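You operate a simulated robot arm through the tools that you are given. There is no shell and no other tool. Be economical: measure what you need, move in short steps, check, and stop when the job is done.

The job below is to be done with a simulated two-armed robot. You get a single attempt, and the scene is never put back.

Task
Put the yellow load card from the top of the plank bench on the cabinet top. Pick up the square pin from the top of the plank bench with one hand, pass it to the other hand and put it on the top of the fitting bench. Take the height gauge and leave it on the supply table top. Fetch the bearing block and set it on the front of the bench shelf. Put the 0.850 teal disc from the top of the fitting bench on top of the teal punch block and the 1.760 teal disc on the top of the parts bench. Fetch the broom and stand it on top of the grey board. Press the jog button two times. Put one of the tee blocks from the top of the belt on top of the brown rail board. Fetch the grip stone and set it on top of the upper punch. Fetch the steel pin and stand it on top of the felt pad. Put the black pin on the low shelf of the pack bench. Do these in any order. Set down upright: load card, height gauge, bearing block, broom, grip stone, steel pin.

The check looks at the end state, three seconds after you hand in, the way a careful person would. Anything else that was tipped, shoved, dropped, spilled or broken makes it a failure.

Robot
Two 7-joint arms with two-finger parallel grippers on one trunk, on a base that drives. Base frame: it is fixed to the floor where the robot stands at the start and does not move with it; the origin is under the middle of the robot, x ahead of it, y to its left, z up; the surface under the hand at the start is at about z = 0.86. Readings come in m, degrees, newtons and seconds.
The left shoulder is at the start at [0.05, 0.177, 1.154], the right one opposite. With the tool pointing down near the work surface each hand reaches from about 0.22 to 0.7 m from the robot's upright axis, wherever it stands, measured 20 degrees to its own side. Places, roughly: bearing block [2.5, -1.25, 0.75]; black pin (3x3x12 cm) [-9.7, -5, 0.5]; broom (18x5x37 cm) [3, -5.8, 0.6]; cabinet top [-0.1, -4.6, 1]; felt pad (6x5x5 cm) [-9.9, -4.5, 0.9]; front of the bench shelf (120x15 cm) [2.74, -2.5, 0.34]; grey board (40x17x8 cm) [0.6, -5.2, 0.6]; grip stone (8x6x7 cm) [-8.8, -6.2, 0.5]; height gauge [2.25, -1.25, 0.75]; jog button [1, -6.7, 1]; load card [0.75, 0.25, 1]; low shelf of the pack bench (100x18 cm) [-7.98, -1.52, 0.28]; punch block [0.25, -1.25, 0.75]; rail board (40x17x8 cm) [0.5, -7, 1]; square pin (4x4x12 cm) [0.6, 0, 0.9]; steel pin (3x3x12 cm) [-9.7, -5.1, 0.5]; supply table top (118x18 cm) [0.7, -3.64, 0.84]; teal disc [0.25, -1.5, 0.75]; tee block [0.25, -7.25, 1]; top of the fitting bench [0.5, -1.3, 0.8]; top of the parts bench [1.9, -1.3, 0.8]; upper punch [-8.5, -6.25, 0.5]. Payload 3.43 kg a hand.
The TCP of each hand is the grasp point between the finger pads, 0.034 m short of the fingertips. In the tool frame z runs along the fingers and y along their closing line. The gripper opens to 0.128 m. The fingers are 0.024 m wide and 0.012 m thick; the gripper's body (0.048 by 0.13 m) begins 0.096 m behind the TCP.
Orientation is that of the tool frame in the base frame, as a unit quaternion [w, x, y, z]. With the fingers straight down and closing along the base's y, the tool's x points along the base's -x, its y along +y and its z along -z.

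Tools
- The arms move only by the tool play_rows. It takes "left_rows", "right_rows" or both (then of equal length, played together; a hand with none holds still); each is text: rows parted by semicolons, each of 7 numbers parted by spaces: the shift along the tool's x, y, z in units of 25 mm (1.0 is 25 mm), then the turn, a rotation vector about the tool's x, y, z in units of 8 degrees (1.0 is 8 degrees), then the opening in per cent of the stroke, from 0 (shut) to 100 (fully open). In form: tx ty tz ax ay az gripper; .... A call has 1 to 8 rows; each row shifts and turns the commanded pose from where the row before left it, along the tool's axes as they then stand. A call with a number of a shift or a turn outside -1 to 1 is refused whole. Rows are played at 5 a second. More than 0.05 m and 8.6 degrees between two rows, or a gripper value outside its range, and nothing of the call is played. A pose out of reach is approached as far as the arm can. The call stops where the force on the tool passes 40 N (or 10 N more than at its start, if that is more) or the arm is blocked; 0.2 s more then pass. Each finger travels about 0.108 m/s and halts on what it meets, pressing with about 42 N; the grip force reading is that of the motor and also rises with nothing between the fingers. The clock runs only during rows and for 0.2 s after the last one: add rows that do not move to give the fingers time. It gives the time, the measured TCP pose, the force on the tool (base axes), the opening and the grip force at its end, in the units of the frame above (readings bear some noise), with the torque about the TCP (base axes, N m) and any sound that the robot's microphone picked up.
- Cameras (640 x 400 px; columns grow to the right, rows downward): "scene" is now at [0.1553, 0.0312, 1.3202]; the picture's right is [0.34, -0.94, 0.00], its down [-0.51, -0.18, -0.84] and it looks along [0.79, 0.28, -0.54] (base axes); focal length 276 px, centre (320, 200). "left" rides on the left gripper at [0.076, 0.011, -0.16] in its tool frame; the picture's right is [-0.15, 0.99, 0.00], its down [-0.88, -0.13, -0.46] and it looks along [-0.45, -0.07, 0.89] (tool axes); focal length 234 px, centre (320, 200). "right" rides on the right gripper at [0.076, -0.011, -0.16] in its tool frame; the picture's right is [0.15, 0.99, 0.00], its down [-0.88, 0.13, -0.46] and it looks along [-0.45, 0.07, 0.89] (tool axes); focal length 234 px, centre (320, 200). There is no depth. A picture from a camera that has moved, and an enlarged one, comes with that camera's place and axes in the base frame and with its lens.
- snapshot(camera): a new picture of that camera. The clock stands still meanwhile.
- slide_trunk(by): slides the trunk up (or, below 0, down) by that many m; the arms and the scene camera ride with it, the base frame stays. It gives what a move gives, with no picture.
- steer(legs): drives the robot by 1 to 6 legs, each [ahead, turn to the left] in m and degrees, along the robot's own axes; the way and the turn of a leg run together, so that a leg with both is an arc; at most 1.5 m and 180 degrees a leg. The arms and the cameras ride along, it lands a little off, and it stops where it bumps. It gives what a move gives.
- aim_head(pan, tilt): turns the head with the scene camera to pan (to the left, within 80 degrees either way) and tilt (down, from -29 to 69), counted from straight ahead of the robot. It gives what a move gives.
- enlarge(camera, box): a new picture of the part [left, top, right, bottom] of that camera's present view, enlarged. The clock stands still meanwhile.
- sign_off(): hands the job in; it is judged then, once.

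Work in short steps. Places have to be worked out from the pictures, the camera data and where the tool is seen: move nearer, look again, correct. Check each grasp and each placing, and mend what went wrong. You have 567 turns and 370 pictures in all, those below and enlarged ones among them. Open the grippers and draw the arms clear of the work before you hand the job in, unless the task says otherwise.

The tools are called after "Request:" as a command line: name --argument value ..., lists and objects as JSON in quotes. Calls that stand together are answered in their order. play_rows: Moves the arms, as the interface text tells. Its arguments: {"type":"object","properties":{"left_rows":{"type":"string"},"right_rows":{"type":"string"}},"required":[]} The other tools are called the same way: slide_trunk (by) slides the trunk up or down; steer (legs) drives the base; aim_head (pan, tilt) turns the head that bears the scene camera; snapshot (camera) takes a picture; enlarge (camera, box) takes an enlarged picture of a part of a camera's view; sign_off () hands the job in.

At the start:

```text
t: 0.0
left_eef_pos: [0.4439, 0.3203, 1.1832]
left_tcp_rot: [0.0, -0.001, 1.0, 0.0]
left_force: [0.8, -0.4, 0.8]
left_wrist_torque: [0.01, -0.02, 0.01]
left_grip_width: 0.1281
left_grip_force: 0.0
right_eef_pos: [0.4312, -0.0837, 1.1152]
right_tcp_rot: [-0.001, 0.0, 1.0, 0.0]
right_force: [-0.3, 1.0, 0.4]
right_wrist_torque: [-0.02, -0.01, -0.04]
right_grip_width: 0.1279
right_grip_force: 0.1
trunk travel left (down, up): [-0.325, 0.076]
robot x, y, heading: [-0.0, -0.0038, 0.1]
head pan, tilt: [19.8, 32.8]
```

scene: 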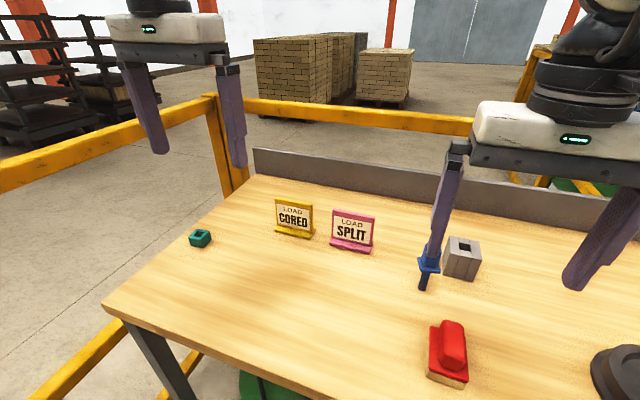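
right: 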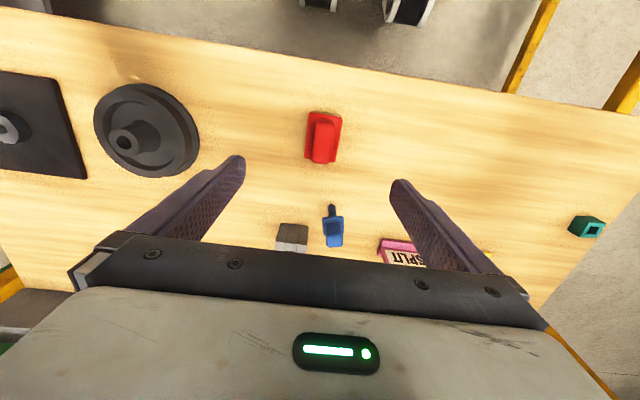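
left: 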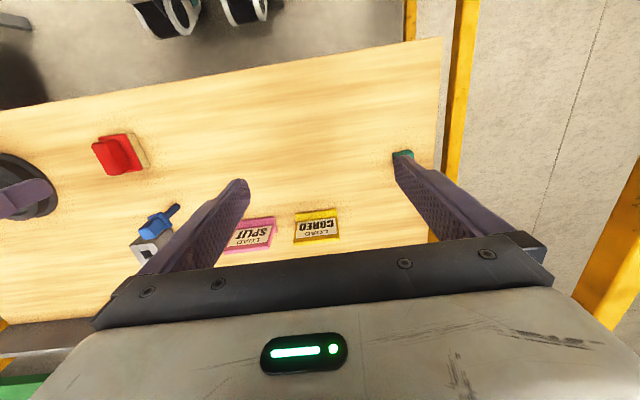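

I'll look closer at the bench to identify the square pin and the card.

Request:
enlarge --camera "scene" --box '[160, 170, 520, 395]'

Request:
aim_head --pan -30 --tilt 40

Request:
snapshot --camera "scene"

```text
1.78 times, centred on (340, 282) of scene
camera zoom: at [0.1553, 0.0312, 1.3202], right [0.34, -0.94, 0.0], down [-0.51, -0.18, -0.84], along [0.79, 0.28, -0.54], focal length 491 px, centre (284, 53)
```

zoom: 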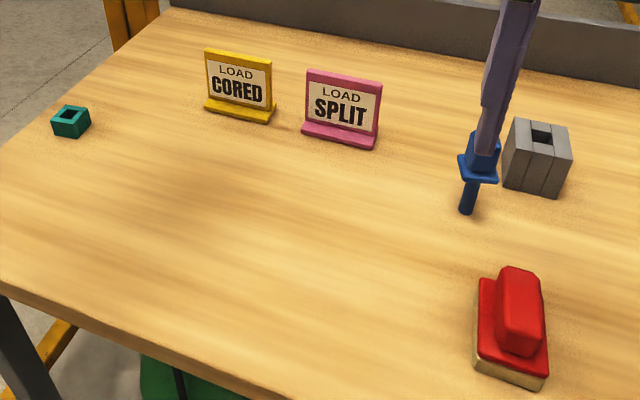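

```text
t: 1.2
left_eef_pos: [0.4432, 0.3211, 1.1836]
left_tcp_rot: [0.0, -0.001, 1.0, 0.001]
left_force: [-0.4, 0.3, -0.1]
left_wrist_torque: [0.06, 0.0, 0.03]
left_grip_width: 0.1279
left_grip_force: 0.2
right_eef_pos: [0.4329, -0.0827, 1.1156]
right_tcp_rot: [-0.001, 0.0, 1.0, 0.0]
right_force: [-0.8, 0.5, -0.6]
right_wrist_torque: [-0.01, 0.0, 0.03]
right_grip_width: 0.1281
right_grip_force: 0.1
trunk travel left (down, up): [-0.325, 0.076]
robot x, y, heading: [-0.0034, -0.0007, -0.0]
head pan, tilt: [-30.0, 40.0]
```

```text
365 pictures are left
camera scene: at [0.1451, -0.0414, 1.3094], right [-0.5, -0.87, 0.0], down [-0.56, 0.32, -0.77], along [0.66, -0.38, -0.64], focal length 276 px, centre (320, 200)
```

scene: 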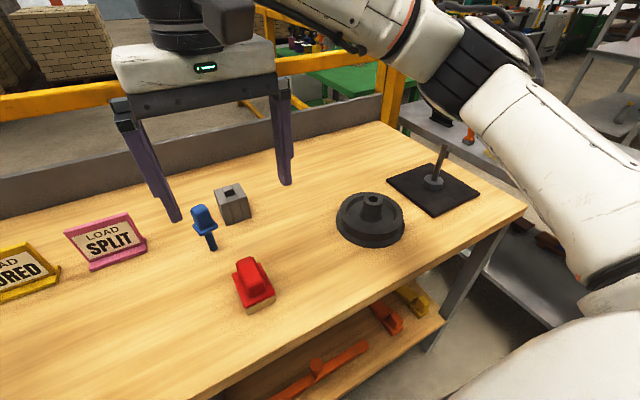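

Request:
enlarge --camera "scene" --box '[130, 170, 290, 270]'

Request:
enlarge --camera "right" --box '[240, 170, 400, 270]'

```text
4.00 times, centred on (210, 220) of scene
camera zoom: at [0.1451, -0.0414, 1.3094], right [-0.5, -0.87, 0.0], down [-0.56, 0.32, -0.77], along [0.66, -0.38, -0.64], focal length 1104 px, centre (760, 120)
```

zoom: 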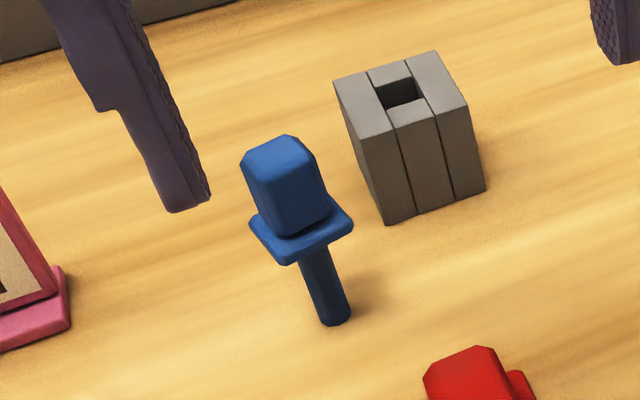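

```text
4.00 times, centred on (320, 220) of right
camera zoom: at [0.3576, -0.095, 1.2748], right [-0.15, 0.99, 0.0], down [0.88, 0.13, 0.46], along [0.45, 0.07, -0.89], focal length 937 px, centre (320, 120)
```

zoom: 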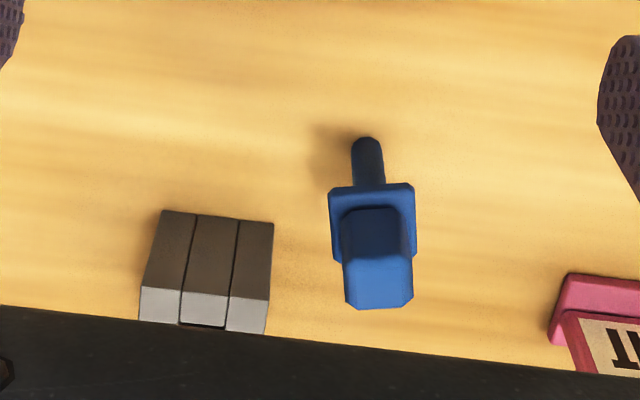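

The pin stands on its shank at about (0.581,-0.036), flange at z≈0.92, head top ≈0.973. I'll have the left hand take the shank from the side and the right take the head from above; first rotate the left tool (yaw) in free air.

Request:
play_rows --left_rows "0 0 0 0 0 1 100;0 0 0 0 0 1 100;0 0 0 0 0 1 100;0 0 0 0 0 1 100;0 0 0 0 0 1 100;0 0 0 0 0 0.625 100;0 0 0 0 -1 0 100;0 0 0 0 -1 0 100"

Request:
play_rows --left_rows "0 0 0 0 -1 0 100;0 0 0 0 -1 0 100;0 0 0 0 -1 0 100;0 0 0 0 -1 0 100;0 0 0 0 -1 0 100;0 0 0 0 -0.5 0 100"

```text
t: 3.0
left_eef_pos: [0.4426, 0.3212, 1.1831]
left_tcp_rot: [0.129, 0.379, 0.915, -0.053]
left_force: [-0.1, 0.2, 0.0]
left_wrist_torque: [-0.01, 0.0, -0.02]
left_grip_width: 0.128
left_grip_force: 0.1
right_eef_pos: [0.432, -0.0844, 1.1163]
right_tcp_rot: [-0.001, 0.0, 1.0, 0.0]
right_force: [0.5, 0.6, -0.1]
right_wrist_torque: [-0.01, 0.0, -0.03]
right_grip_width: 0.1283
right_grip_force: 0.1
trunk travel left (down, up): [-0.325, 0.076]
robot x, y, heading: [0.0023, -0.003, -0.0]
head pan, tilt: [-30.0, 40.0]
```

```text
t: 4.4
left_eef_pos: [0.4431, 0.3216, 1.1839]
left_tcp_rot: [0.463, 0.331, 0.8, -0.192]
left_force: [-0.4, 0.8, 0.5]
left_wrist_torque: [0.04, 0.03, 0.0]
left_grip_width: 0.1279
left_grip_force: 0.0
right_eef_pos: [0.4324, -0.0839, 1.1148]
right_tcp_rot: [0.0, 0.0, 1.0, 0.0]
right_force: [0.3, 0.2, 0.8]
right_wrist_torque: [0.0, -0.02, 0.03]
right_grip_width: 0.1278
right_grip_force: 0.2
trunk travel left (down, up): [-0.325, 0.076]
robot x, y, heading: [0.0017, 0.0004, -0.2]
head pan, tilt: [-30.0, 40.0]
```

Orientation is right (pointing −45° yaw, 30° below horizontal). I'll move the left hand to a standoff 12 cm behind the shank.

Request:
play_rows --left_rows "0.253 -0.478 0.995 0 0 0 100;0.253 -0.478 0.995 0 0 0 100;0.253 -0.478 0.995 0 0 0 100;0.253 -0.478 0.995 0 0 0 100;0.253 -0.478 0.995 0 0 0 100;0.253 -0.478 0.995 0 0 0 100;0.253 -0.478 0.995 0 0 0 100;0.253 -0.478 0.995 0 0 0 100"

Request:
play_rows --left_rows "0.253 -0.478 0.995 0 0 0 100;0.253 -0.478 0.995 0 0 0 100;0.253 -0.478 0.995 0 0 0 100;0.253 -0.478 0.995 0 0 0 100;0.253 -0.478 0.995 0 0 0 100;0 0 0 0 0 0 100"

Request:
snapshot --camera "scene"

Request:
snapshot --camera "left"

```text
t: 6.2
left_eef_pos: [0.4816, 0.149, 1.0408]
left_tcp_rot: [0.462, 0.332, 0.799, -0.193]
left_force: [0.0, 0.2, 0.2]
left_wrist_torque: [-0.01, -0.04, 0.03]
left_grip_width: 0.1279
left_grip_force: 0.1
right_eef_pos: [0.4338, -0.0836, 1.1144]
right_tcp_rot: [0.0, 0.0, 1.0, 0.0]
right_force: [0.5, -0.6, 0.2]
right_wrist_torque: [0.03, 0.01, 0.01]
right_grip_width: 0.1279
right_grip_force: 0.1
trunk travel left (down, up): [-0.325, 0.076]
robot x, y, heading: [-0.0003, -0.0014, -0.3]
head pan, tilt: [-30.0, 40.0]
```

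```text
t: 7.6
left_eef_pos: [0.5028, 0.0427, 0.9497]
left_tcp_rot: [0.463, 0.33, 0.8, -0.19]
left_force: [0.0, 0.2, 0.5]
left_wrist_torque: [0.01, 0.01, 0.0]
left_grip_width: 0.1281
left_grip_force: 0.0
right_eef_pos: [0.4323, -0.0838, 1.1153]
right_tcp_rot: [0.0, 0.0, 1.0, 0.0]
right_force: [-0.2, 0.1, 0.1]
right_wrist_torque: [0.02, 0.02, 0.01]
right_grip_width: 0.128
right_grip_force: 0.0
trunk travel left (down, up): [-0.325, 0.076]
robot x, y, heading: [0.0034, -0.0021, -0.0]
head pan, tilt: [-30.0, 40.0]
```

```text
362 pictures are left
camera scene: at [0.1449, -0.0412, 1.3094], right [-0.5, -0.87, 0.0], down [-0.56, 0.32, -0.77], along [0.66, -0.38, -0.64], focal length 276 px, centre (320, 200)
```

scene: 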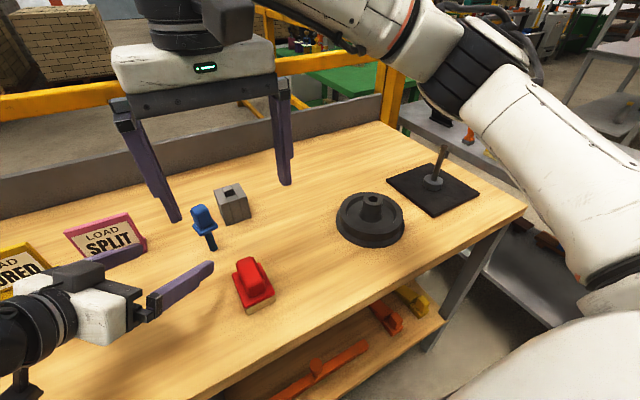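

```text
361 pictures are left
camera left: at [0.3866, 0.1773, 0.9634], right [0.75, 0.65, 0.13], down [-0.06, -0.12, 0.99], along [0.66, -0.75, -0.05], focal length 234 px, centre (320, 200)
```

left: 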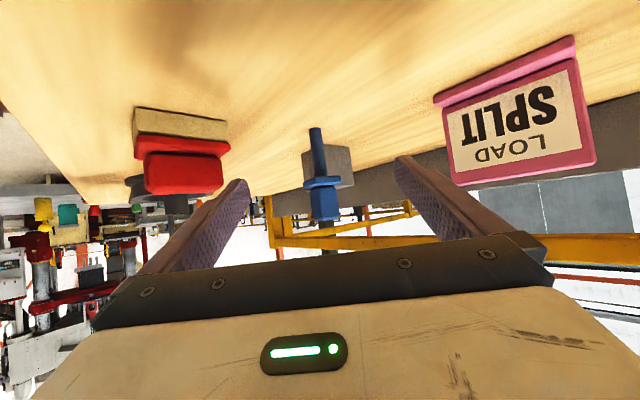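

The pin is centred between the fingers. I advance 12 cm along the tool axis, then close.

Request:
play_rows --left_rows "0 0 0.96 0 0 0 60;0 0 0.96 0 0 0 60;0 0 0.96 0 0 0 60;0 0 0.96 0 0 0 60;0 0 0.96 0 0 0 60"

Request:
enlarge --camera "scene" --box '[80, 150, 320, 300]'

Request:
snapshot --camera "left"

```text
t: 8.8
left_eef_pos: [0.5413, 0.0368, 0.9453]
left_tcp_rot: [0.462, 0.332, 0.8, -0.192]
left_force: [0.1, -1.0, -0.3]
left_wrist_torque: [-0.01, 0.01, 0.02]
left_grip_width: 0.0768
left_grip_force: 0.1
left hand out of reach, approached as far as the arm can: row 1, 2, 3, 4, 5
right_eef_pos: [0.4323, -0.0834, 1.1152]
right_tcp_rot: [0.0, 0.001, 1.0, 0.0]
right_force: [-1.1, 0.3, 0.6]
right_wrist_torque: [0.01, 0.0, 0.0]
right_grip_width: 0.1282
right_grip_force: 0.1
trunk travel left (down, up): [-0.325, 0.076]
robot x, y, heading: [-0.0021, -0.0014, 0.1]
head pan, tilt: [-30.0, 40.0]
```

```text
2.67 times, centred on (200, 225) of scene
camera zoom: at [0.145, -0.0415, 1.3093], right [-0.5, -0.87, 0.0], down [-0.56, 0.32, -0.77], along [0.66, -0.38, -0.64], focal length 736 px, centre (640, 133)
```

zoom: 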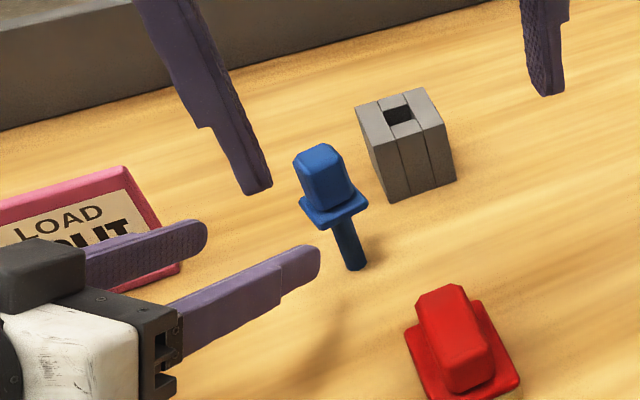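

```text
359 pictures are left
camera left: at [0.4243, 0.171, 0.9602], right [0.75, 0.65, 0.13], down [-0.06, -0.12, 0.99], along [0.66, -0.75, -0.05], focal length 234 px, centre (320, 200)
```

left: 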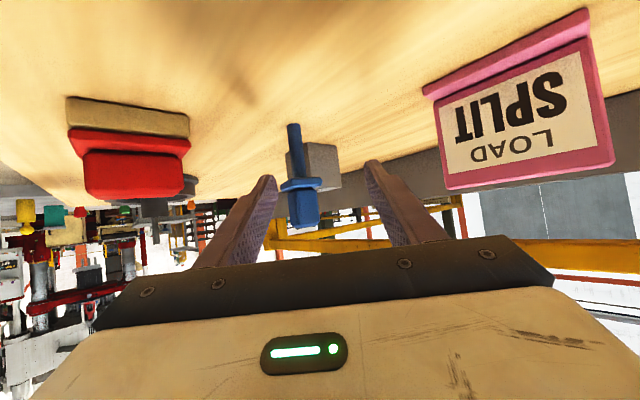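

Out of reach at this wrist pose. I'll back off and turn the base to the right so the pin lies ahead of the left shoulder.

Request:
play_rows --left_rows "0 0 -0.96 0 0 0 100;0 0 -0.96 0 0 0 100;0 0 -0.96 0 0 0 100;0 0 -0.96 0 0 0 100;0 0 -0.96 0 0 0 100"

```text
t: 10.0
left_eef_pos: [0.467, 0.1095, 1.0079]
left_tcp_rot: [0.463, 0.331, 0.799, -0.192]
left_force: [-0.5, 0.6, -0.3]
left_wrist_torque: [0.02, 0.02, 0.0]
left_grip_width: 0.1282
left_grip_force: 0.0
right_eef_pos: [0.4319, -0.0831, 1.1153]
right_tcp_rot: [0.0, 0.0, 1.0, 0.0]
right_force: [-0.3, 0.6, -0.1]
right_wrist_torque: [0.0, -0.02, 0.0]
right_grip_width: 0.128
right_grip_force: 0.0
trunk travel left (down, up): [-0.325, 0.076]
robot x, y, heading: [-0.0031, 0.0034, 0.0]
head pan, tilt: [-30.0, 40.0]
```

Request:
play_rows --left_rows "-0.868 0 -0.9 0 0 0 100;-0.868 0 -0.9 0 0 0 100;-0.868 0 -0.9 0 0 0 100;-0.868 0 -0.9 0 0 0 100"

Request:
steer --legs '[[0, -30]]'

Request:
snapshot --camera "left"

Request:
snapshot --camera "scene"

```text
t: 11.0
left_eef_pos: [0.4419, 0.1337, 1.1277]
left_tcp_rot: [0.462, 0.331, 0.8, -0.191]
left_force: [0.4, 0.4, 0.1]
left_wrist_torque: [0.04, 0.0, 0.02]
left_grip_width: 0.128
left_grip_force: 0.1
right_eef_pos: [0.4318, -0.0848, 1.1148]
right_tcp_rot: [0.0, 0.0, 1.0, 0.0]
right_force: [0.3, -0.2, 0.6]
right_wrist_torque: [0.01, 0.02, 0.01]
right_grip_width: 0.1281
right_grip_force: 0.0
trunk travel left (down, up): [-0.325, 0.076]
robot x, y, heading: [0.0002, -0.0003, 0.0]
head pan, tilt: [-30.0, 40.0]
```

```text
t: 12.9
left_eef_pos: [0.4503, -0.1073, 1.1267]
left_tcp_rot: [0.396, 0.528, 0.687, -0.304]
left_force: [-0.4, -0.9, 0.0]
left_wrist_torque: [0.0, -0.02, 0.03]
left_grip_width: 0.1281
left_grip_force: 0.1
right_eef_pos: [0.3306, -0.2898, 1.1154]
right_tcp_rot: [0.0, 0.261, 0.965, 0.0]
right_force: [-0.2, -0.1, -0.8]
right_wrist_torque: [0.04, -0.01, 0.01]
right_grip_width: 0.1279
right_grip_force: 0.1
trunk travel left (down, up): [-0.325, 0.076]
robot x, y, heading: [-0.0016, 0.0008, -29.9]
head pan, tilt: [-30.0, 40.0]
```

```text
358 pictures are left
camera left: at [0.4157, 0.0678, 1.1406], right [0.98, 0.18, 0.13], down [-0.12, -0.08, 0.99], along [0.19, -0.98, -0.05], focal length 234 px, centre (320, 200)
```

left: 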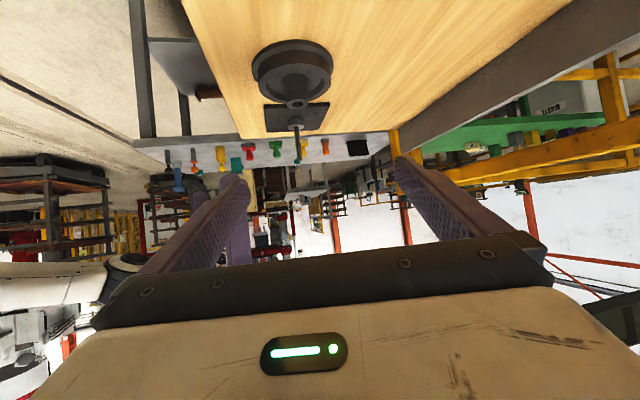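

```text
357 pictures are left
camera scene: at [0.1039, -0.1085, 1.3093], right [-0.87, -0.5, 0.0], down [-0.32, 0.56, -0.77], along [0.38, -0.67, -0.64], focal length 276 px, centre (320, 200)
```

scene: 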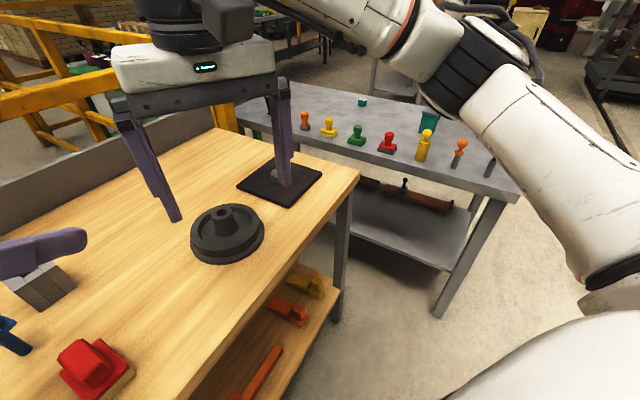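

Turning rotated the hand too; I yaw it back by +30° about the vertical.

Request:
play_rows --left_rows "0 0 0 -0.814 0 -0.468 100;0 0 0 -0.814 0 -0.468 100;0 0 0 -0.814 0 -0.468 100;0 0 0 -0.814 0 -0.468 100"

```text
t: 13.9
left_eef_pos: [0.4526, -0.1109, 1.1283]
left_tcp_rot: [0.461, 0.334, 0.8, -0.192]
left_force: [0.6, -0.4, 0.5]
left_wrist_torque: [-0.01, 0.0, 0.01]
left_grip_width: 0.1281
left_grip_force: 0.0
left hand out of reach, approached as far as the arm can: row 4
right_eef_pos: [0.3309, -0.2906, 1.1152]
right_tcp_rot: [-0.001, 0.262, 0.965, -0.001]
right_force: [0.1, 0.0, -0.7]
right_wrist_torque: [0.0, 0.02, 0.0]
right_grip_width: 0.1279
right_grip_force: 0.1
trunk travel left (down, up): [-0.325, 0.076]
robot x, y, heading: [0.0009, 0.0013, -30.4]
head pan, tilt: [-30.0, 40.0]
```

Request:
play_rows --left_rows "0.246 0.959 -0.428 0 0 0 100;0.246 0.959 -0.428 0 0 0 100;0.246 0.959 -0.428 0 0 0 100;0.246 0.959 -0.428 0 0 0 100;0.246 0.959 -0.428 0 0 0 100;0.246 0.959 -0.428 0 0 0 100"

Request:
play_rows --left_rows "0.873 0 0.502 0 0 0 100;0.873 0 0.502 0 0 0 100;0.873 0 0.502 0 0 0 100;0.873 0 0.502 0 0 0 100;0.873 0 0.502 0 0 0 100;0.873 0 0.502 0 0 0 100;0.873 0 0.502 0 0 0 100"

Request:
snapshot --camera "left"

```text
t: 15.3
left_eef_pos: [0.5172, 0.0328, 1.1398]
left_tcp_rot: [0.462, 0.333, 0.799, -0.192]
left_force: [-0.3, 0.7, 0.8]
left_wrist_torque: [0.01, -0.01, 0.02]
left_grip_width: 0.1281
left_grip_force: 0.1
left hand out of reach, approached as far as the arm can: row 1, 2, 3
right_eef_pos: [0.3307, -0.2902, 1.1158]
right_tcp_rot: [0.0, 0.261, 0.965, 0.0]
right_force: [-0.5, -0.6, 0.2]
right_wrist_torque: [0.0, -0.05, -0.01]
right_grip_width: 0.1282
right_grip_force: 0.0
trunk travel left (down, up): [-0.325, 0.076]
robot x, y, heading: [0.0009, -0.0027, -30.3]
head pan, tilt: [-30.0, 40.0]
```

```text
t: 16.9
left_eef_pos: [0.5355, 0.0327, 0.965]
left_tcp_rot: [0.462, 0.333, 0.799, -0.193]
left_force: [0.4, 0.5, 0.4]
left_wrist_torque: [-0.02, 0.03, 0.02]
left_grip_width: 0.128
left_grip_force: 0.0
left hand out of reach, approached as far as the arm can: row 1, 2, 3
right_eef_pos: [0.3316, -0.2902, 1.1148]
right_tcp_rot: [0.001, 0.261, 0.965, 0.0]
right_force: [0.3, -0.9, -0.6]
right_wrist_torque: [0.05, 0.02, -0.02]
right_grip_width: 0.1281
right_grip_force: 0.2
trunk travel left (down, up): [-0.325, 0.076]
robot x, y, heading: [0.0001, 0.0029, -30.4]
head pan, tilt: [-30.0, 40.0]
```

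```text
356 pictures are left
camera left: at [0.4186, 0.1678, 0.9789], right [0.75, 0.64, 0.13], down [-0.06, -0.12, 0.99], along [0.65, -0.75, -0.05], focal length 234 px, centre (320, 200)
```

left: 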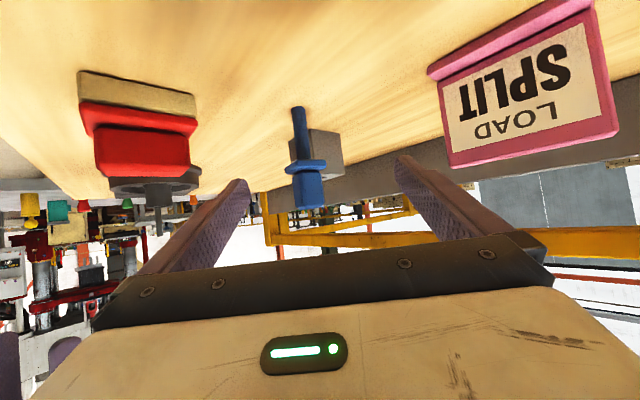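

Request:
play_rows --left_rows "0.53 -0.33 0 0 0 0 100;0.53 -0.33 0 0 0 0 100;0 0 0.8 0 0 0 100;0 0 0.8 0 0 0 100;0 0 0.8 0 0 0 100"

Request:
snapshot --camera "left"

```text
t: 18.1
left_eef_pos: [0.5521, -0.0056, 0.9131]
left_tcp_rot: [0.463, 0.333, 0.799, -0.192]
left_force: [0.0, -0.5, 0.0]
left_wrist_torque: [0.0, 0.01, 0.02]
left_grip_width: 0.1281
left_grip_force: 0.1
right_eef_pos: [0.3315, -0.2904, 1.1153]
right_tcp_rot: [0.001, 0.261, 0.965, 0.0]
right_force: [-0.2, -1.3, 0.5]
right_wrist_torque: [-0.02, -0.01, -0.03]
right_grip_width: 0.128
right_grip_force: 0.0
trunk travel left (down, up): [-0.325, 0.076]
robot x, y, heading: [-0.0014, -0.0002, -30.2]
head pan, tilt: [-30.0, 40.0]
```

```text
355 pictures are left
camera left: at [0.4339, 0.1283, 0.927], right [0.75, 0.65, 0.13], down [-0.06, -0.12, 0.99], along [0.65, -0.75, -0.05], focal length 234 px, centre (320, 200)
```

left: 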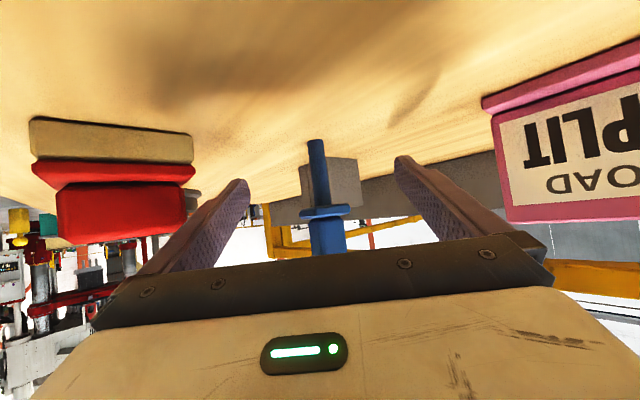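

Aligned. Advance the last 4 cm and close.

Request:
play_rows --left_rows "0 0 0.8 0 0 0 100;0 0 0.8 0 0 0 100;0 0 0 0 0 0 0;0 0 0 0 0 0 0;0 0 0 0 0 0 0;0 0 0 0 0 0 0;0 0 0 0 0 0 0"

Request:
snapshot --camera "left"

Request:
aim_head --pan 25 --tilt 45

Request:
snapshot --camera "scene"

```text
t: 19.7
left_eef_pos: [0.5733, -0.0308, 0.8943]
left_tcp_rot: [0.461, 0.333, 0.8, -0.192]
left_force: [-0.1, 0.4, -0.1]
left_wrist_torque: [0.04, 0.01, 0.02]
left_grip_width: 0.0148
left_grip_force: 42.2
right_eef_pos: [0.3308, -0.2908, 1.1155]
right_tcp_rot: [0.0, 0.261, 0.965, 0.0]
right_force: [-0.9, -0.1, -0.8]
right_wrist_torque: [-0.02, -0.01, 0.05]
right_grip_width: 0.1282
right_grip_force: 0.0
trunk travel left (down, up): [-0.325, 0.076]
robot x, y, heading: [0.0008, 0.001, -30.5]
head pan, tilt: [-30.0, 40.0]
```

```text
354 pictures are left
camera left: at [0.4579, 0.1039, 0.9072], right [0.75, 0.65, 0.13], down [-0.06, -0.12, 0.99], along [0.65, -0.75, -0.05], focal length 234 px, centre (320, 200)
```

left: 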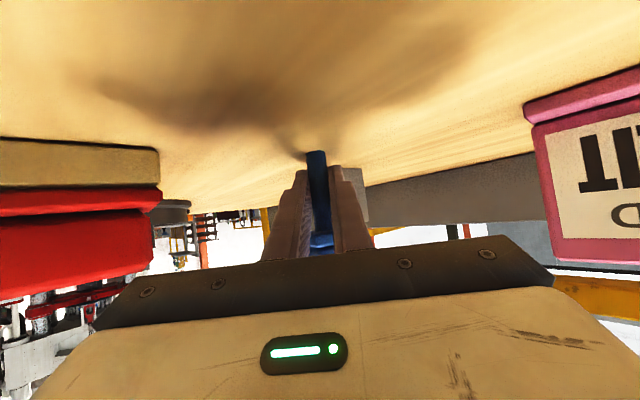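

```text
t: 20.9
left_eef_pos: [0.5742, -0.0312, 0.894]
left_tcp_rot: [0.462, 0.333, 0.799, -0.192]
left_force: [-0.9, -0.3, 1.0]
left_wrist_torque: [0.0, -0.01, -0.03]
left_grip_width: 0.0149
left_grip_force: 42.0
right_eef_pos: [0.3315, -0.29, 1.1146]
right_tcp_rot: [0.0, 0.262, 0.965, -0.001]
right_force: [-0.7, 0.5, 0.0]
right_wrist_torque: [0.0, 0.0, 0.02]
right_grip_width: 0.1282
right_grip_force: 0.1
trunk travel left (down, up): [-0.325, 0.076]
robot x, y, heading: [0.0003, -0.0034, -30.2]
head pan, tilt: [25.0, 45.0]
```

```text
353 pictures are left
camera scene: at [0.143, -0.0419, 1.3021], right [-0.09, -1.0, 0.0], down [-0.7, 0.07, -0.71], along [0.7, -0.07, -0.71], focal length 276 px, centre (320, 200)
```

scene: 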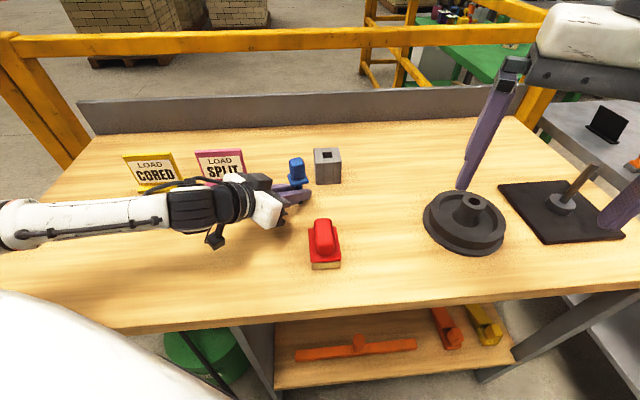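

Gripped (1.5 cm shank). Lift 15 cm.

Request:
play_rows --left_rows "-0.868 0 -0.499 0 0 0 0;-0.868 0 -0.499 0 0 0 0;-0.868 0 -0.499 0 0 0 0;-0.868 0 -0.499 0 0 0 0;-0.868 0 -0.499 0 0 0 0;-0.868 0 -0.499 0 0 0 0"

Request:
snapshot --camera "scene"

```text
t: 22.3
left_eef_pos: [0.5738, -0.0319, 1.0431]
left_tcp_rot: [0.462, 0.334, 0.799, -0.193]
left_force: [-0.3, -0.9, -2.2]
left_wrist_torque: [0.03, 0.01, 0.01]
left_grip_width: 0.0147
left_grip_force: 42.4
right_eef_pos: [0.3316, -0.2904, 1.1163]
right_tcp_rot: [0.001, 0.261, 0.965, 0.0]
right_force: [-0.7, 0.0, 0.1]
right_wrist_torque: [-0.01, 0.04, -0.02]
right_grip_width: 0.1281
right_grip_force: 0.1
trunk travel left (down, up): [-0.325, 0.076]
robot x, y, heading: [-0.003, 0.0026, -30.5]
head pan, tilt: [25.0, 45.0]
```

```text
352 pictures are left
camera scene: at [0.1429, -0.0419, 1.3021], right [-0.09, -1.0, 0.0], down [-0.7, 0.07, -0.71], along [0.7, -0.07, -0.71], focal length 276 px, centre (320, 200)
```

scene: 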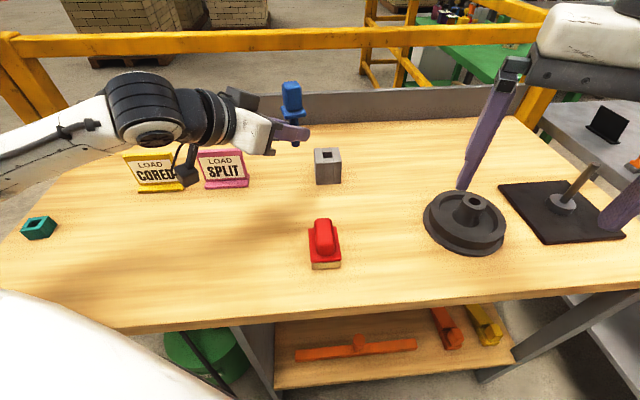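

Lifted and upright. Now yaw the right hand to align with the pin's head (faces at ~13.5°) and raise it.

Request:
play_rows --right_rows "0 0 -0.7 0 0 0.968 60;0 0 -0.7 0 0 0.968 60;0 0 -0.7 0 0 0.968 60;0 0 -0.7 0 0 0.968 60;0 0 -0.7 0 0 0.968 60;0 0 -0.7 0 0 0.968 60"

Request:
snapshot --camera "right"

```text
t: 23.7
left_eef_pos: [0.574, -0.0313, 1.0438]
left_tcp_rot: [0.462, 0.334, 0.799, -0.192]
left_force: [0.3, 1.0, -1.4]
left_wrist_torque: [0.03, 0.01, -0.01]
left_grip_width: 0.0151
left_grip_force: 41.5
right_eef_pos: [0.3315, -0.2914, 1.2206]
right_tcp_rot: [0.0, 0.622, 0.783, 0.0]
right_force: [0.2, -0.4, -0.1]
right_wrist_torque: [-0.01, -0.01, 0.0]
right_grip_width: 0.0768
right_grip_force: 0.1
trunk travel left (down, up): [-0.325, 0.076]
robot x, y, heading: [0.0019, -0.002, -30.3]
head pan, tilt: [25.0, 45.0]
```

```text
351 pictures are left
camera right: at [0.3042, -0.219, 1.38], right [0.93, 0.37, 0.0], down [0.33, -0.83, 0.46], along [0.17, -0.42, -0.89], focal length 234 px, centre (320, 200)
```

right: 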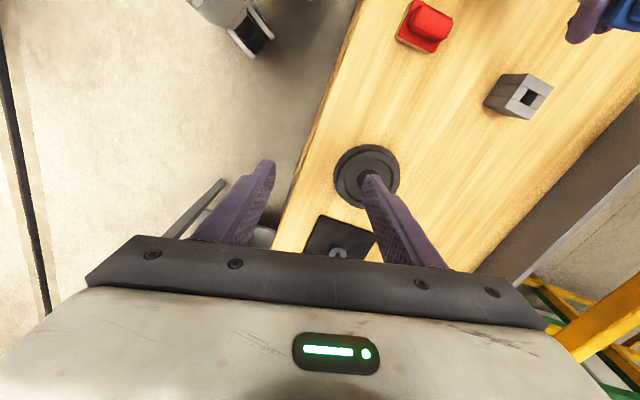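

Request:
play_rows --right_rows "0.643 0.996 0 0 0 0 60;0.643 0.996 0 0 0 0 60;0.643 0.996 0 0 0 0 60;0.643 0.996 0 0 0 0 60;0.643 0.996 0 0 0 0 60;0.643 0.996 0 0 0 0 60;0.643 0.996 0 0 0 0 60;0.643 0.996 0 0 0 0 60"

Request:
snapshot --camera "right"

```text
t: 25.7
left_eef_pos: [0.5739, -0.0312, 1.0435]
left_tcp_rot: [0.461, 0.334, 0.799, -0.193]
left_force: [0.1, -0.2, -2.0]
left_wrist_torque: [-0.02, 0.02, 0.03]
left_grip_width: 0.015
left_grip_force: 42.2
right_eef_pos: [0.4545, -0.1972, 1.222]
right_tcp_rot: [-0.004, 0.662, 0.749, 0.04]
right_force: [0.7, 0.6, 0.8]
right_wrist_torque: [0.03, 0.01, 0.04]
right_grip_width: 0.0769
right_grip_force: 0.0
right hand out of reach, approached as far as the arm can: row 6, 7, 8
trunk travel left (down, up): [-0.325, 0.076]
robot x, y, heading: [0.0018, 0.0008, -30.5]
head pan, tilt: [25.0, 45.0]
stopped in row 8 (right hand): the arm was blocked; the commanded pose is now the measured one
```

```text
350 pictures are left
camera right: at [0.4283, -0.1338, 1.3849], right [0.96, 0.26, 0.06], down [0.22, -0.89, 0.41], along [0.16, -0.38, -0.91], focal length 234 px, centre (320, 200)
```

right: 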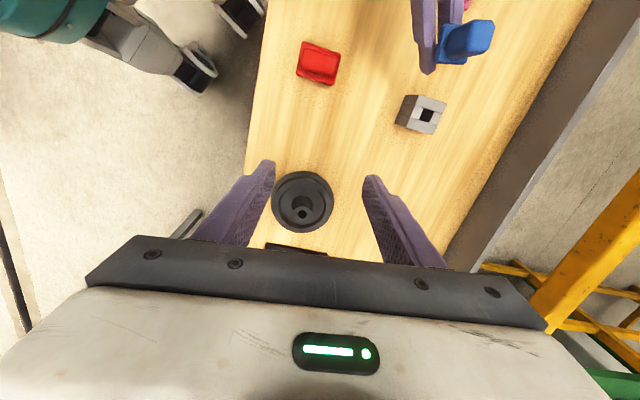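

The right arm can't get that far across, so I'll bring the pin over to it. First retract the right hand, level it, then turn it to a more natural yaw.

Request:
play_rows --right_rows "0 0 0 0.39 -0.42 0 60;-0.95 -0.73 0 0 0 0 60;-0.95 -0.73 0 0 0 0 60;-0.95 -0.73 0 0 0 0 60;-0.95 -0.73 0 0 0 0 60;-0.95 -0.73 0 0 0 0 60"

Request:
play_rows --right_rows "0 0 0 0 0 -1 60;0 0 0 0 0 -1 60;0 0 0 0 0 -1 60;0 0 0 0 0 -1 60;0 0 0 0 0 -1 60;0 0 0 0 0 -1 60;0 0 0 0 0 -1 60;0 0 0 0 0 -1 60"

Request:
play_rows --left_rows "0 0 0 0.814 0 0.468 0;0 0 0 0.814 0 0.468 0;0 0 0 0.814 0 0.468 0;0 0 0 0.814 0 0.468 0"

```text
t: 27.1
left_eef_pos: [0.5749, -0.0312, 1.0443]
left_tcp_rot: [0.462, 0.333, 0.799, -0.192]
left_force: [0.1, 0.1, -1.4]
left_wrist_torque: [0.04, 0.03, 0.0]
left_grip_width: 0.015
left_grip_force: 41.6
right_eef_pos: [0.3754, -0.3271, 1.2203]
right_tcp_rot: [0.002, 0.66, 0.751, -0.001]
right_force: [-0.8, -0.5, -0.1]
right_wrist_torque: [0.03, -0.05, -0.01]
right_grip_width: 0.0764
right_grip_force: 0.0
right hand out of reach, approached as far as the arm can: row 1
trunk travel left (down, up): [-0.325, 0.076]
robot x, y, heading: [-0.0023, -0.0022, -30.5]
head pan, tilt: [25.0, 45.0]
```

```text
t: 28.9
left_eef_pos: [0.5748, -0.0315, 1.0434]
left_tcp_rot: [0.462, 0.333, 0.799, -0.192]
left_force: [0.3, 0.2, -1.6]
left_wrist_torque: [0.04, 0.06, -0.01]
left_grip_width: 0.0149
left_grip_force: 41.6
right_eef_pos: [0.3764, -0.326, 1.2206]
right_tcp_rot: [-0.001, 0.161, 0.987, -0.002]
right_force: [0.6, -0.6, 0.7]
right_wrist_torque: [0.01, -0.02, -0.01]
right_grip_width: 0.0766
right_grip_force: 0.0
trunk travel left (down, up): [-0.325, 0.076]
robot x, y, heading: [-0.002, -0.0009, -30.5]
head pan, tilt: [25.0, 45.0]
```

```text
t: 29.9
left_eef_pos: [0.5735, -0.0311, 1.0444]
left_tcp_rot: [0.396, 0.528, 0.686, -0.306]
left_force: [0.2, -0.5, -1.1]
left_wrist_torque: [0.0, 0.02, 0.03]
left_grip_width: 0.015
left_grip_force: 42.3
right_eef_pos: [0.3772, -0.3261, 1.221]
right_tcp_rot: [-0.001, 0.163, 0.987, -0.002]
right_force: [-1.0, -0.2, 0.3]
right_wrist_torque: [0.02, -0.02, 0.05]
right_grip_width: 0.0767
right_grip_force: 0.0
trunk travel left (down, up): [-0.325, 0.076]
robot x, y, heading: [-0.0025, -0.0002, -30.2]
head pan, tilt: [25.0, 45.0]
```

Request:
play_rows --left_rows "-0.471 -0.945 0.818 0 0 0 0;-0.471 -0.945 0.818 0 0 0 0;-0.471 -0.945 0.818 0 0 0 0;-0.471 -0.945 0.818 0 0 0 0;-0.471 -0.945 0.818 0 0 0 0;-0.471 -0.945 0.818 0 0 0 0"

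Request:
aim_head --pan 0 --tilt 35

Request:
snapshot --camera "scene"

Request:
snapshot --camera "right"

```text
t: 31.3
left_eef_pos: [0.472, -0.2066, 1.0442]
left_tcp_rot: [0.396, 0.529, 0.685, -0.306]
left_force: [0.1, -1.1, -0.7]
left_wrist_torque: [0.06, 0.01, 0.01]
left_grip_width: 0.015
left_grip_force: 41.8
right_eef_pos: [0.3766, -0.3255, 1.2198]
right_tcp_rot: [0.0, 0.162, 0.987, -0.001]
right_force: [0.3, -0.7, -0.3]
right_wrist_torque: [0.01, 0.0, -0.01]
right_grip_width: 0.0768
right_grip_force: 0.0
trunk travel left (down, up): [-0.325, 0.076]
robot x, y, heading: [-0.0008, -0.0014, -30.3]
head pan, tilt: [25.0, 45.0]
```

```text
t: 32.2
left_eef_pos: [0.472, -0.2055, 1.045]
left_tcp_rot: [0.395, 0.529, 0.686, -0.305]
left_force: [0.1, -0.2, -1.5]
left_wrist_torque: [-0.03, 0.02, 0.02]
left_grip_width: 0.0147
left_grip_force: 42.3
right_eef_pos: [0.3779, -0.3265, 1.221]
right_tcp_rot: [0.0, 0.163, 0.987, -0.002]
right_force: [0.8, 0.1, 0.0]
right_wrist_torque: [0.0, -0.01, -0.01]
right_grip_width: 0.077
right_grip_force: 0.0
trunk travel left (down, up): [-0.325, 0.076]
robot x, y, heading: [-0.002, 0.0003, -30.4]
head pan, tilt: [0.0, 35.0]
```

```text
349 pictures are left
camera scene: at [0.138, -0.0787, 1.3169], right [-0.5, -0.86, 0.0], down [-0.5, 0.29, -0.82], along [0.71, -0.41, -0.57], focal length 276 px, centre (320, 200)
```

scene: 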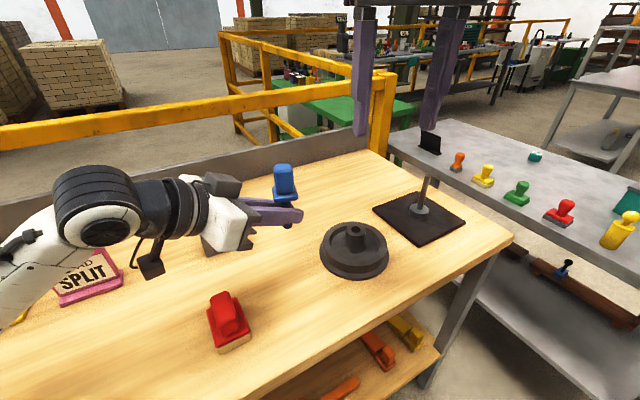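

```text
348 pictures are left
camera right: at [0.3024, -0.3112, 1.3804], right [0.18, 0.98, 0.0], down [0.88, -0.16, 0.46], along [0.45, -0.08, -0.89], focal length 234 px, centre (320, 200)
```

right: 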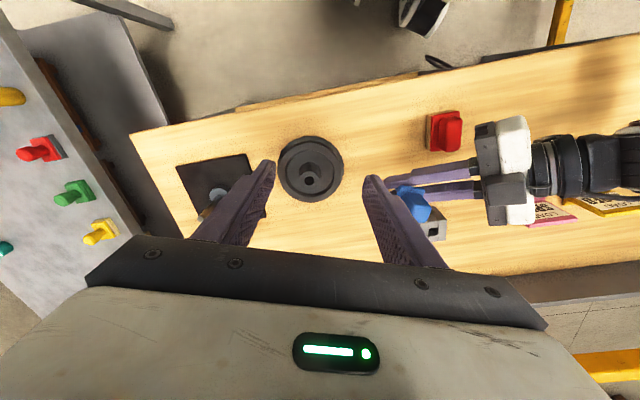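

Request:
enlarge --camera "right" --box '[350, 140, 510, 240]'

Request:
enlarge --camera "scene" --box '[220, 130, 380, 230]'

```text
4.00 times, centred on (430, 190) of right
camera zoom: at [0.3024, -0.3112, 1.3804], right [0.18, 0.98, 0.0], down [0.88, -0.16, 0.46], along [0.45, -0.08, -0.89], focal length 937 px, centre (-120, 240)
```

zoom: 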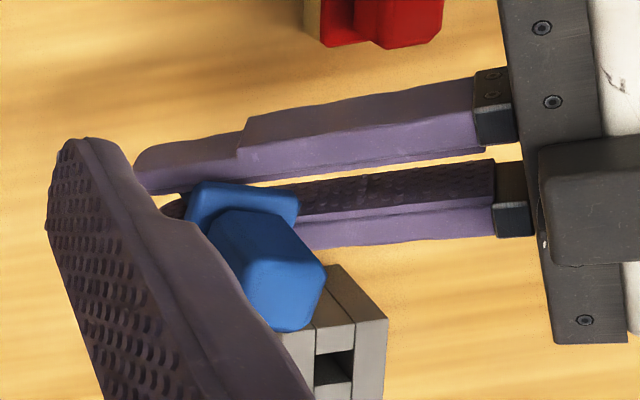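

```text
4.00 times, centred on (300, 180) of scene
camera zoom: at [0.138, -0.0787, 1.3169], right [-0.5, -0.86, 0.0], down [-0.5, 0.29, -0.82], along [0.71, -0.41, -0.57], focal length 1104 px, centre (400, 280)
```

zoom: 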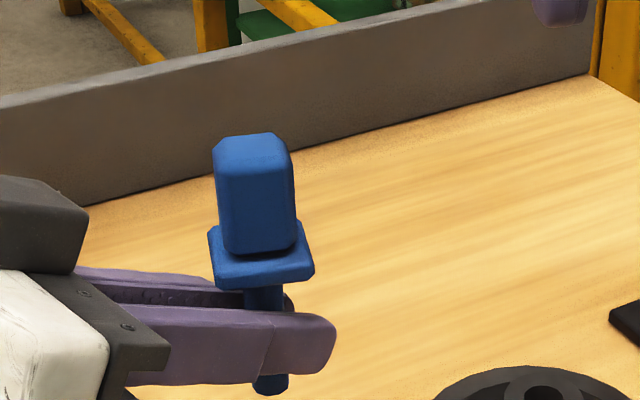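

Pin head at (0.475,-0.212), yaw ≈75° edge, matching the right hand's 71°. Move right hand above it.

Request:
play_rows --right_rows "-0.372 0.927 0 0 0 0 65;-0.372 0.927 0 0 0 0 65;-0.372 0.927 0 0 0 0 65;-0.372 0.927 0 0 0 0 65;-0.372 0.927 0 0 0 0 65;-0.372 0.927 0 0 0 0 65"

Request:
snapshot --camera "right"

Request:
snapshot --camera "scene"

```text
t: 33.8
left_eef_pos: [0.4729, -0.2056, 1.0445]
left_tcp_rot: [0.395, 0.529, 0.686, -0.305]
left_force: [-0.7, -1.0, -1.3]
left_wrist_torque: [0.01, -0.05, -0.01]
left_grip_width: 0.0151
left_grip_force: 41.8
right_eef_pos: [0.4507, -0.2546, 1.2311]
right_tcp_rot: [0.011, 0.196, 0.98, 0.022]
right_force: [-0.5, -0.1, -0.2]
right_wrist_torque: [0.05, -0.03, -0.03]
right_grip_width: 0.0832
right_grip_force: 0.1
right hand out of reach, approached as far as the arm can: row 5, 6
trunk travel left (down, up): [-0.325, 0.076]
robot x, y, heading: [0.0006, 0.0016, -30.4]
head pan, tilt: [0.0, 35.0]
stopped in row 6 (right hand): the arm was blocked; the commanded pose is now the measured one
```

```text
345 pictures are left
camera right: at [0.3727, -0.242, 1.3895], right [0.24, 0.97, 0.05], down [0.85, -0.24, 0.47], along [0.47, -0.08, -0.88], focal length 234 px, centre (320, 200)
```

right: 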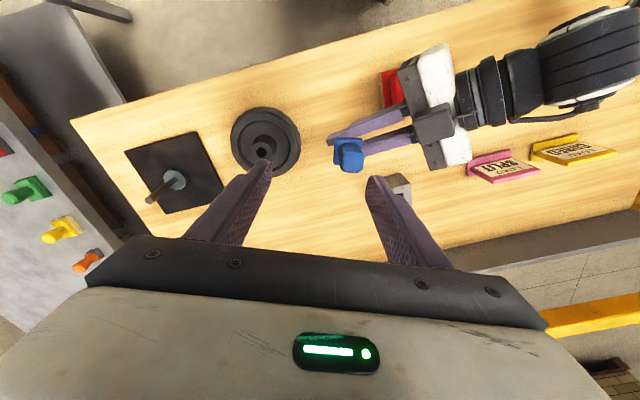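

```text
344 pictures are left
camera scene: at [0.138, -0.0792, 1.3168], right [-0.5, -0.86, 0.0], down [-0.5, 0.29, -0.82], along [0.71, -0.41, -0.57], focal length 276 px, centre (320, 200)
```

scene: 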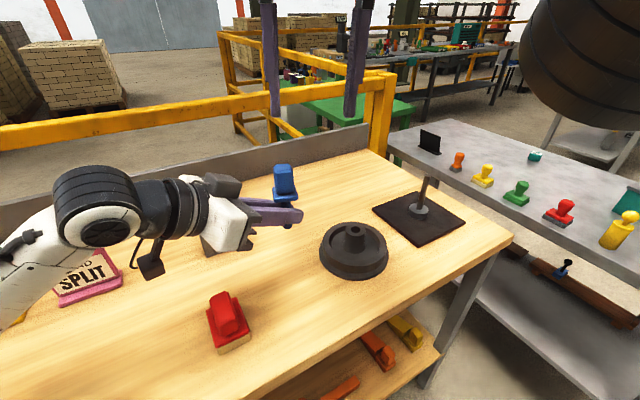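

The right arm is too folded that high. I'll lower the handover by 6 cm: back the right hand off, level it, and lower both.

Request:
play_rows --right_rows "0 -1 0 0.17 0.05 -0.4 65;0 -1 0 0.17 0.04 -0.4 65;0 -1 0 0 0 0 65;0 0 0.9 0 0 0 65;0 0 0.9 0 0 0 65;0 0 0.9 0 0 0 65;0 0 0.9 0 0 0 65" --left_rows "0.52 0 0.3 0 0 0 0;0.52 0 0.3 0 0 0 0;0.52 0 0.3 0 0 0 0;0.52 0 0.3 0 0 0 0;0 0 0 0 0 0 0;0 0 0 0 0 0 0;0 0 0 0 0 0 0"

```text
t: 35.4
left_eef_pos: [0.4732, -0.2053, 0.9846]
left_tcp_rot: [0.395, 0.53, 0.685, -0.306]
left_force: [-0.4, 0.0, -0.9]
left_wrist_torque: [0.02, -0.02, 0.02]
left_grip_width: 0.0148
left_grip_force: 42.1
right_eef_pos: [0.4264, -0.3232, 1.1389]
right_tcp_rot: [0.001, 0.138, 0.99, -0.002]
right_force: [0.4, -0.2, -0.2]
right_wrist_torque: [-0.02, 0.06, -0.02]
right_grip_width: 0.0831
right_grip_force: 0.1
trunk travel left (down, up): [-0.325, 0.076]
robot x, y, heading: [0.0032, -0.0012, -30.5]
head pan, tilt: [0.0, 35.0]
```

Request:
play_rows --right_rows "-0.13 0.962 0 0 0 0 65;-0.13 0.962 0 0 0 0 65;-0.13 0.962 0 0 0 0 65;-0.13 0.962 0 0 0 0 65;-0.13 0.962 0 0 0 0 65"

Request:
snapshot --camera "right"

Request:
snapshot --camera "scene"

```text
t: 36.6
left_eef_pos: [0.4735, -0.205, 0.9855]
left_tcp_rot: [0.397, 0.528, 0.685, -0.306]
left_force: [0.6, -0.7, -1.6]
left_wrist_torque: [0.01, 0.02, -0.02]
left_grip_width: 0.0149
left_grip_force: 41.6
right_eef_pos: [0.4757, -0.2107, 1.1387]
right_tcp_rot: [0.002, 0.138, 0.99, -0.003]
right_force: [1.3, 0.5, -0.5]
right_wrist_torque: [-0.02, -0.01, -0.01]
right_grip_width: 0.0832
right_grip_force: 0.0
trunk travel left (down, up): [-0.325, 0.076]
robot x, y, heading: [0.0015, 0.0008, -30.2]
head pan, tilt: [0.0, 35.0]
```

```text
343 pictures are left
camera right: at [0.3996, -0.1993, 1.2981], right [0.13, 0.99, 0.0], down [0.88, -0.11, 0.46], along [0.45, -0.06, -0.89], focal length 234 px, centre (320, 200)
```

right: 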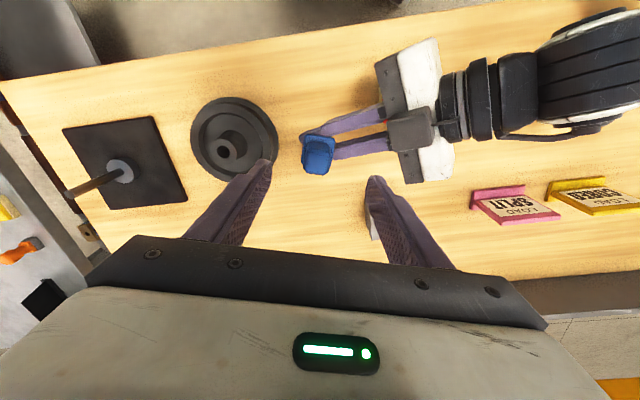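

```text
342 pictures are left
camera scene: at [0.1381, -0.0782, 1.3169], right [-0.5, -0.86, 0.0], down [-0.5, 0.29, -0.82], along [0.71, -0.41, -0.57], focal length 276 px, centre (320, 200)
```

scene: 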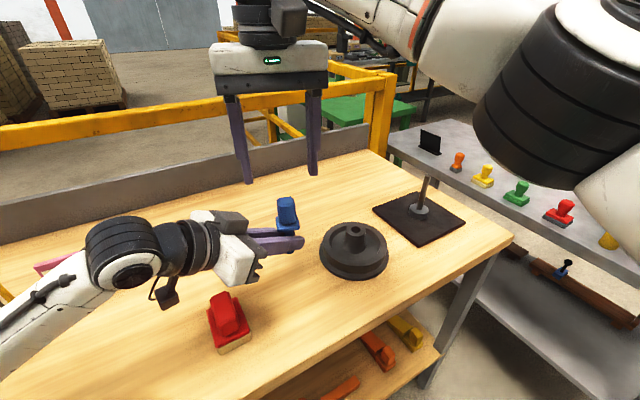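

Request:
enlarge --camera "right" --box '[240, 100, 400, 200]'

```text
4.00 times, centred on (320, 150) of right
camera zoom: at [0.3996, -0.1993, 1.2981], right [0.13, 0.99, 0.0], down [0.88, -0.11, 0.46], along [0.45, -0.06, -0.89], focal length 937 px, centre (320, 400)
```

zoom: 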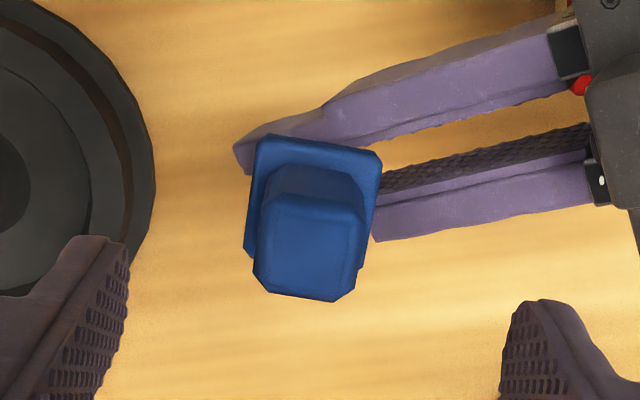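

Aligned. Descend 8.2 cm and close the right gripper on the head.

Request:
play_rows --right_rows "0.05 0 0.82 0 0 0 65;0 0 0.82 0 0 0 65;0 0 0.82 0 0 0 65;0 0 0.82 0 0 0 65;0 0 0 0 0 0 0;0 0 0 0 0 0 0;0 0 0 0 0 0 0"

Request:
snapshot --camera "scene"

```text
t: 38.2
left_eef_pos: [0.4721, -0.2048, 0.9852]
left_tcp_rot: [0.397, 0.528, 0.686, -0.305]
left_force: [-0.7, 9.2, -2.7]
left_wrist_torque: [-1.14, -0.05, 0.11]
left_grip_width: 0.015
left_grip_force: 42.5
right_eef_pos: [0.4719, -0.2136, 1.057]
right_tcp_rot: [0.001, 0.14, 0.99, -0.003]
right_force: [0.1, -8.4, 0.2]
right_wrist_torque: [0.56, 0.06, -0.11]
right_grip_width: 0.0275
right_grip_force: 41.7
trunk travel left (down, up): [-0.325, 0.076]
robot x, y, heading: [-0.0006, 0.0013, -30.2]
head pan, tilt: [0.0, 35.0]
```

```text
340 pictures are left
camera scene: at [0.1379, -0.0789, 1.3169], right [-0.5, -0.86, 0.0], down [-0.5, 0.29, -0.82], along [0.71, -0.41, -0.57], focal length 276 px, centre (320, 200)
```

scene: 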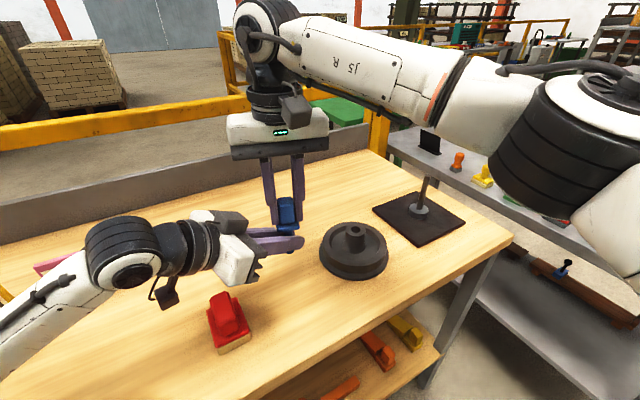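

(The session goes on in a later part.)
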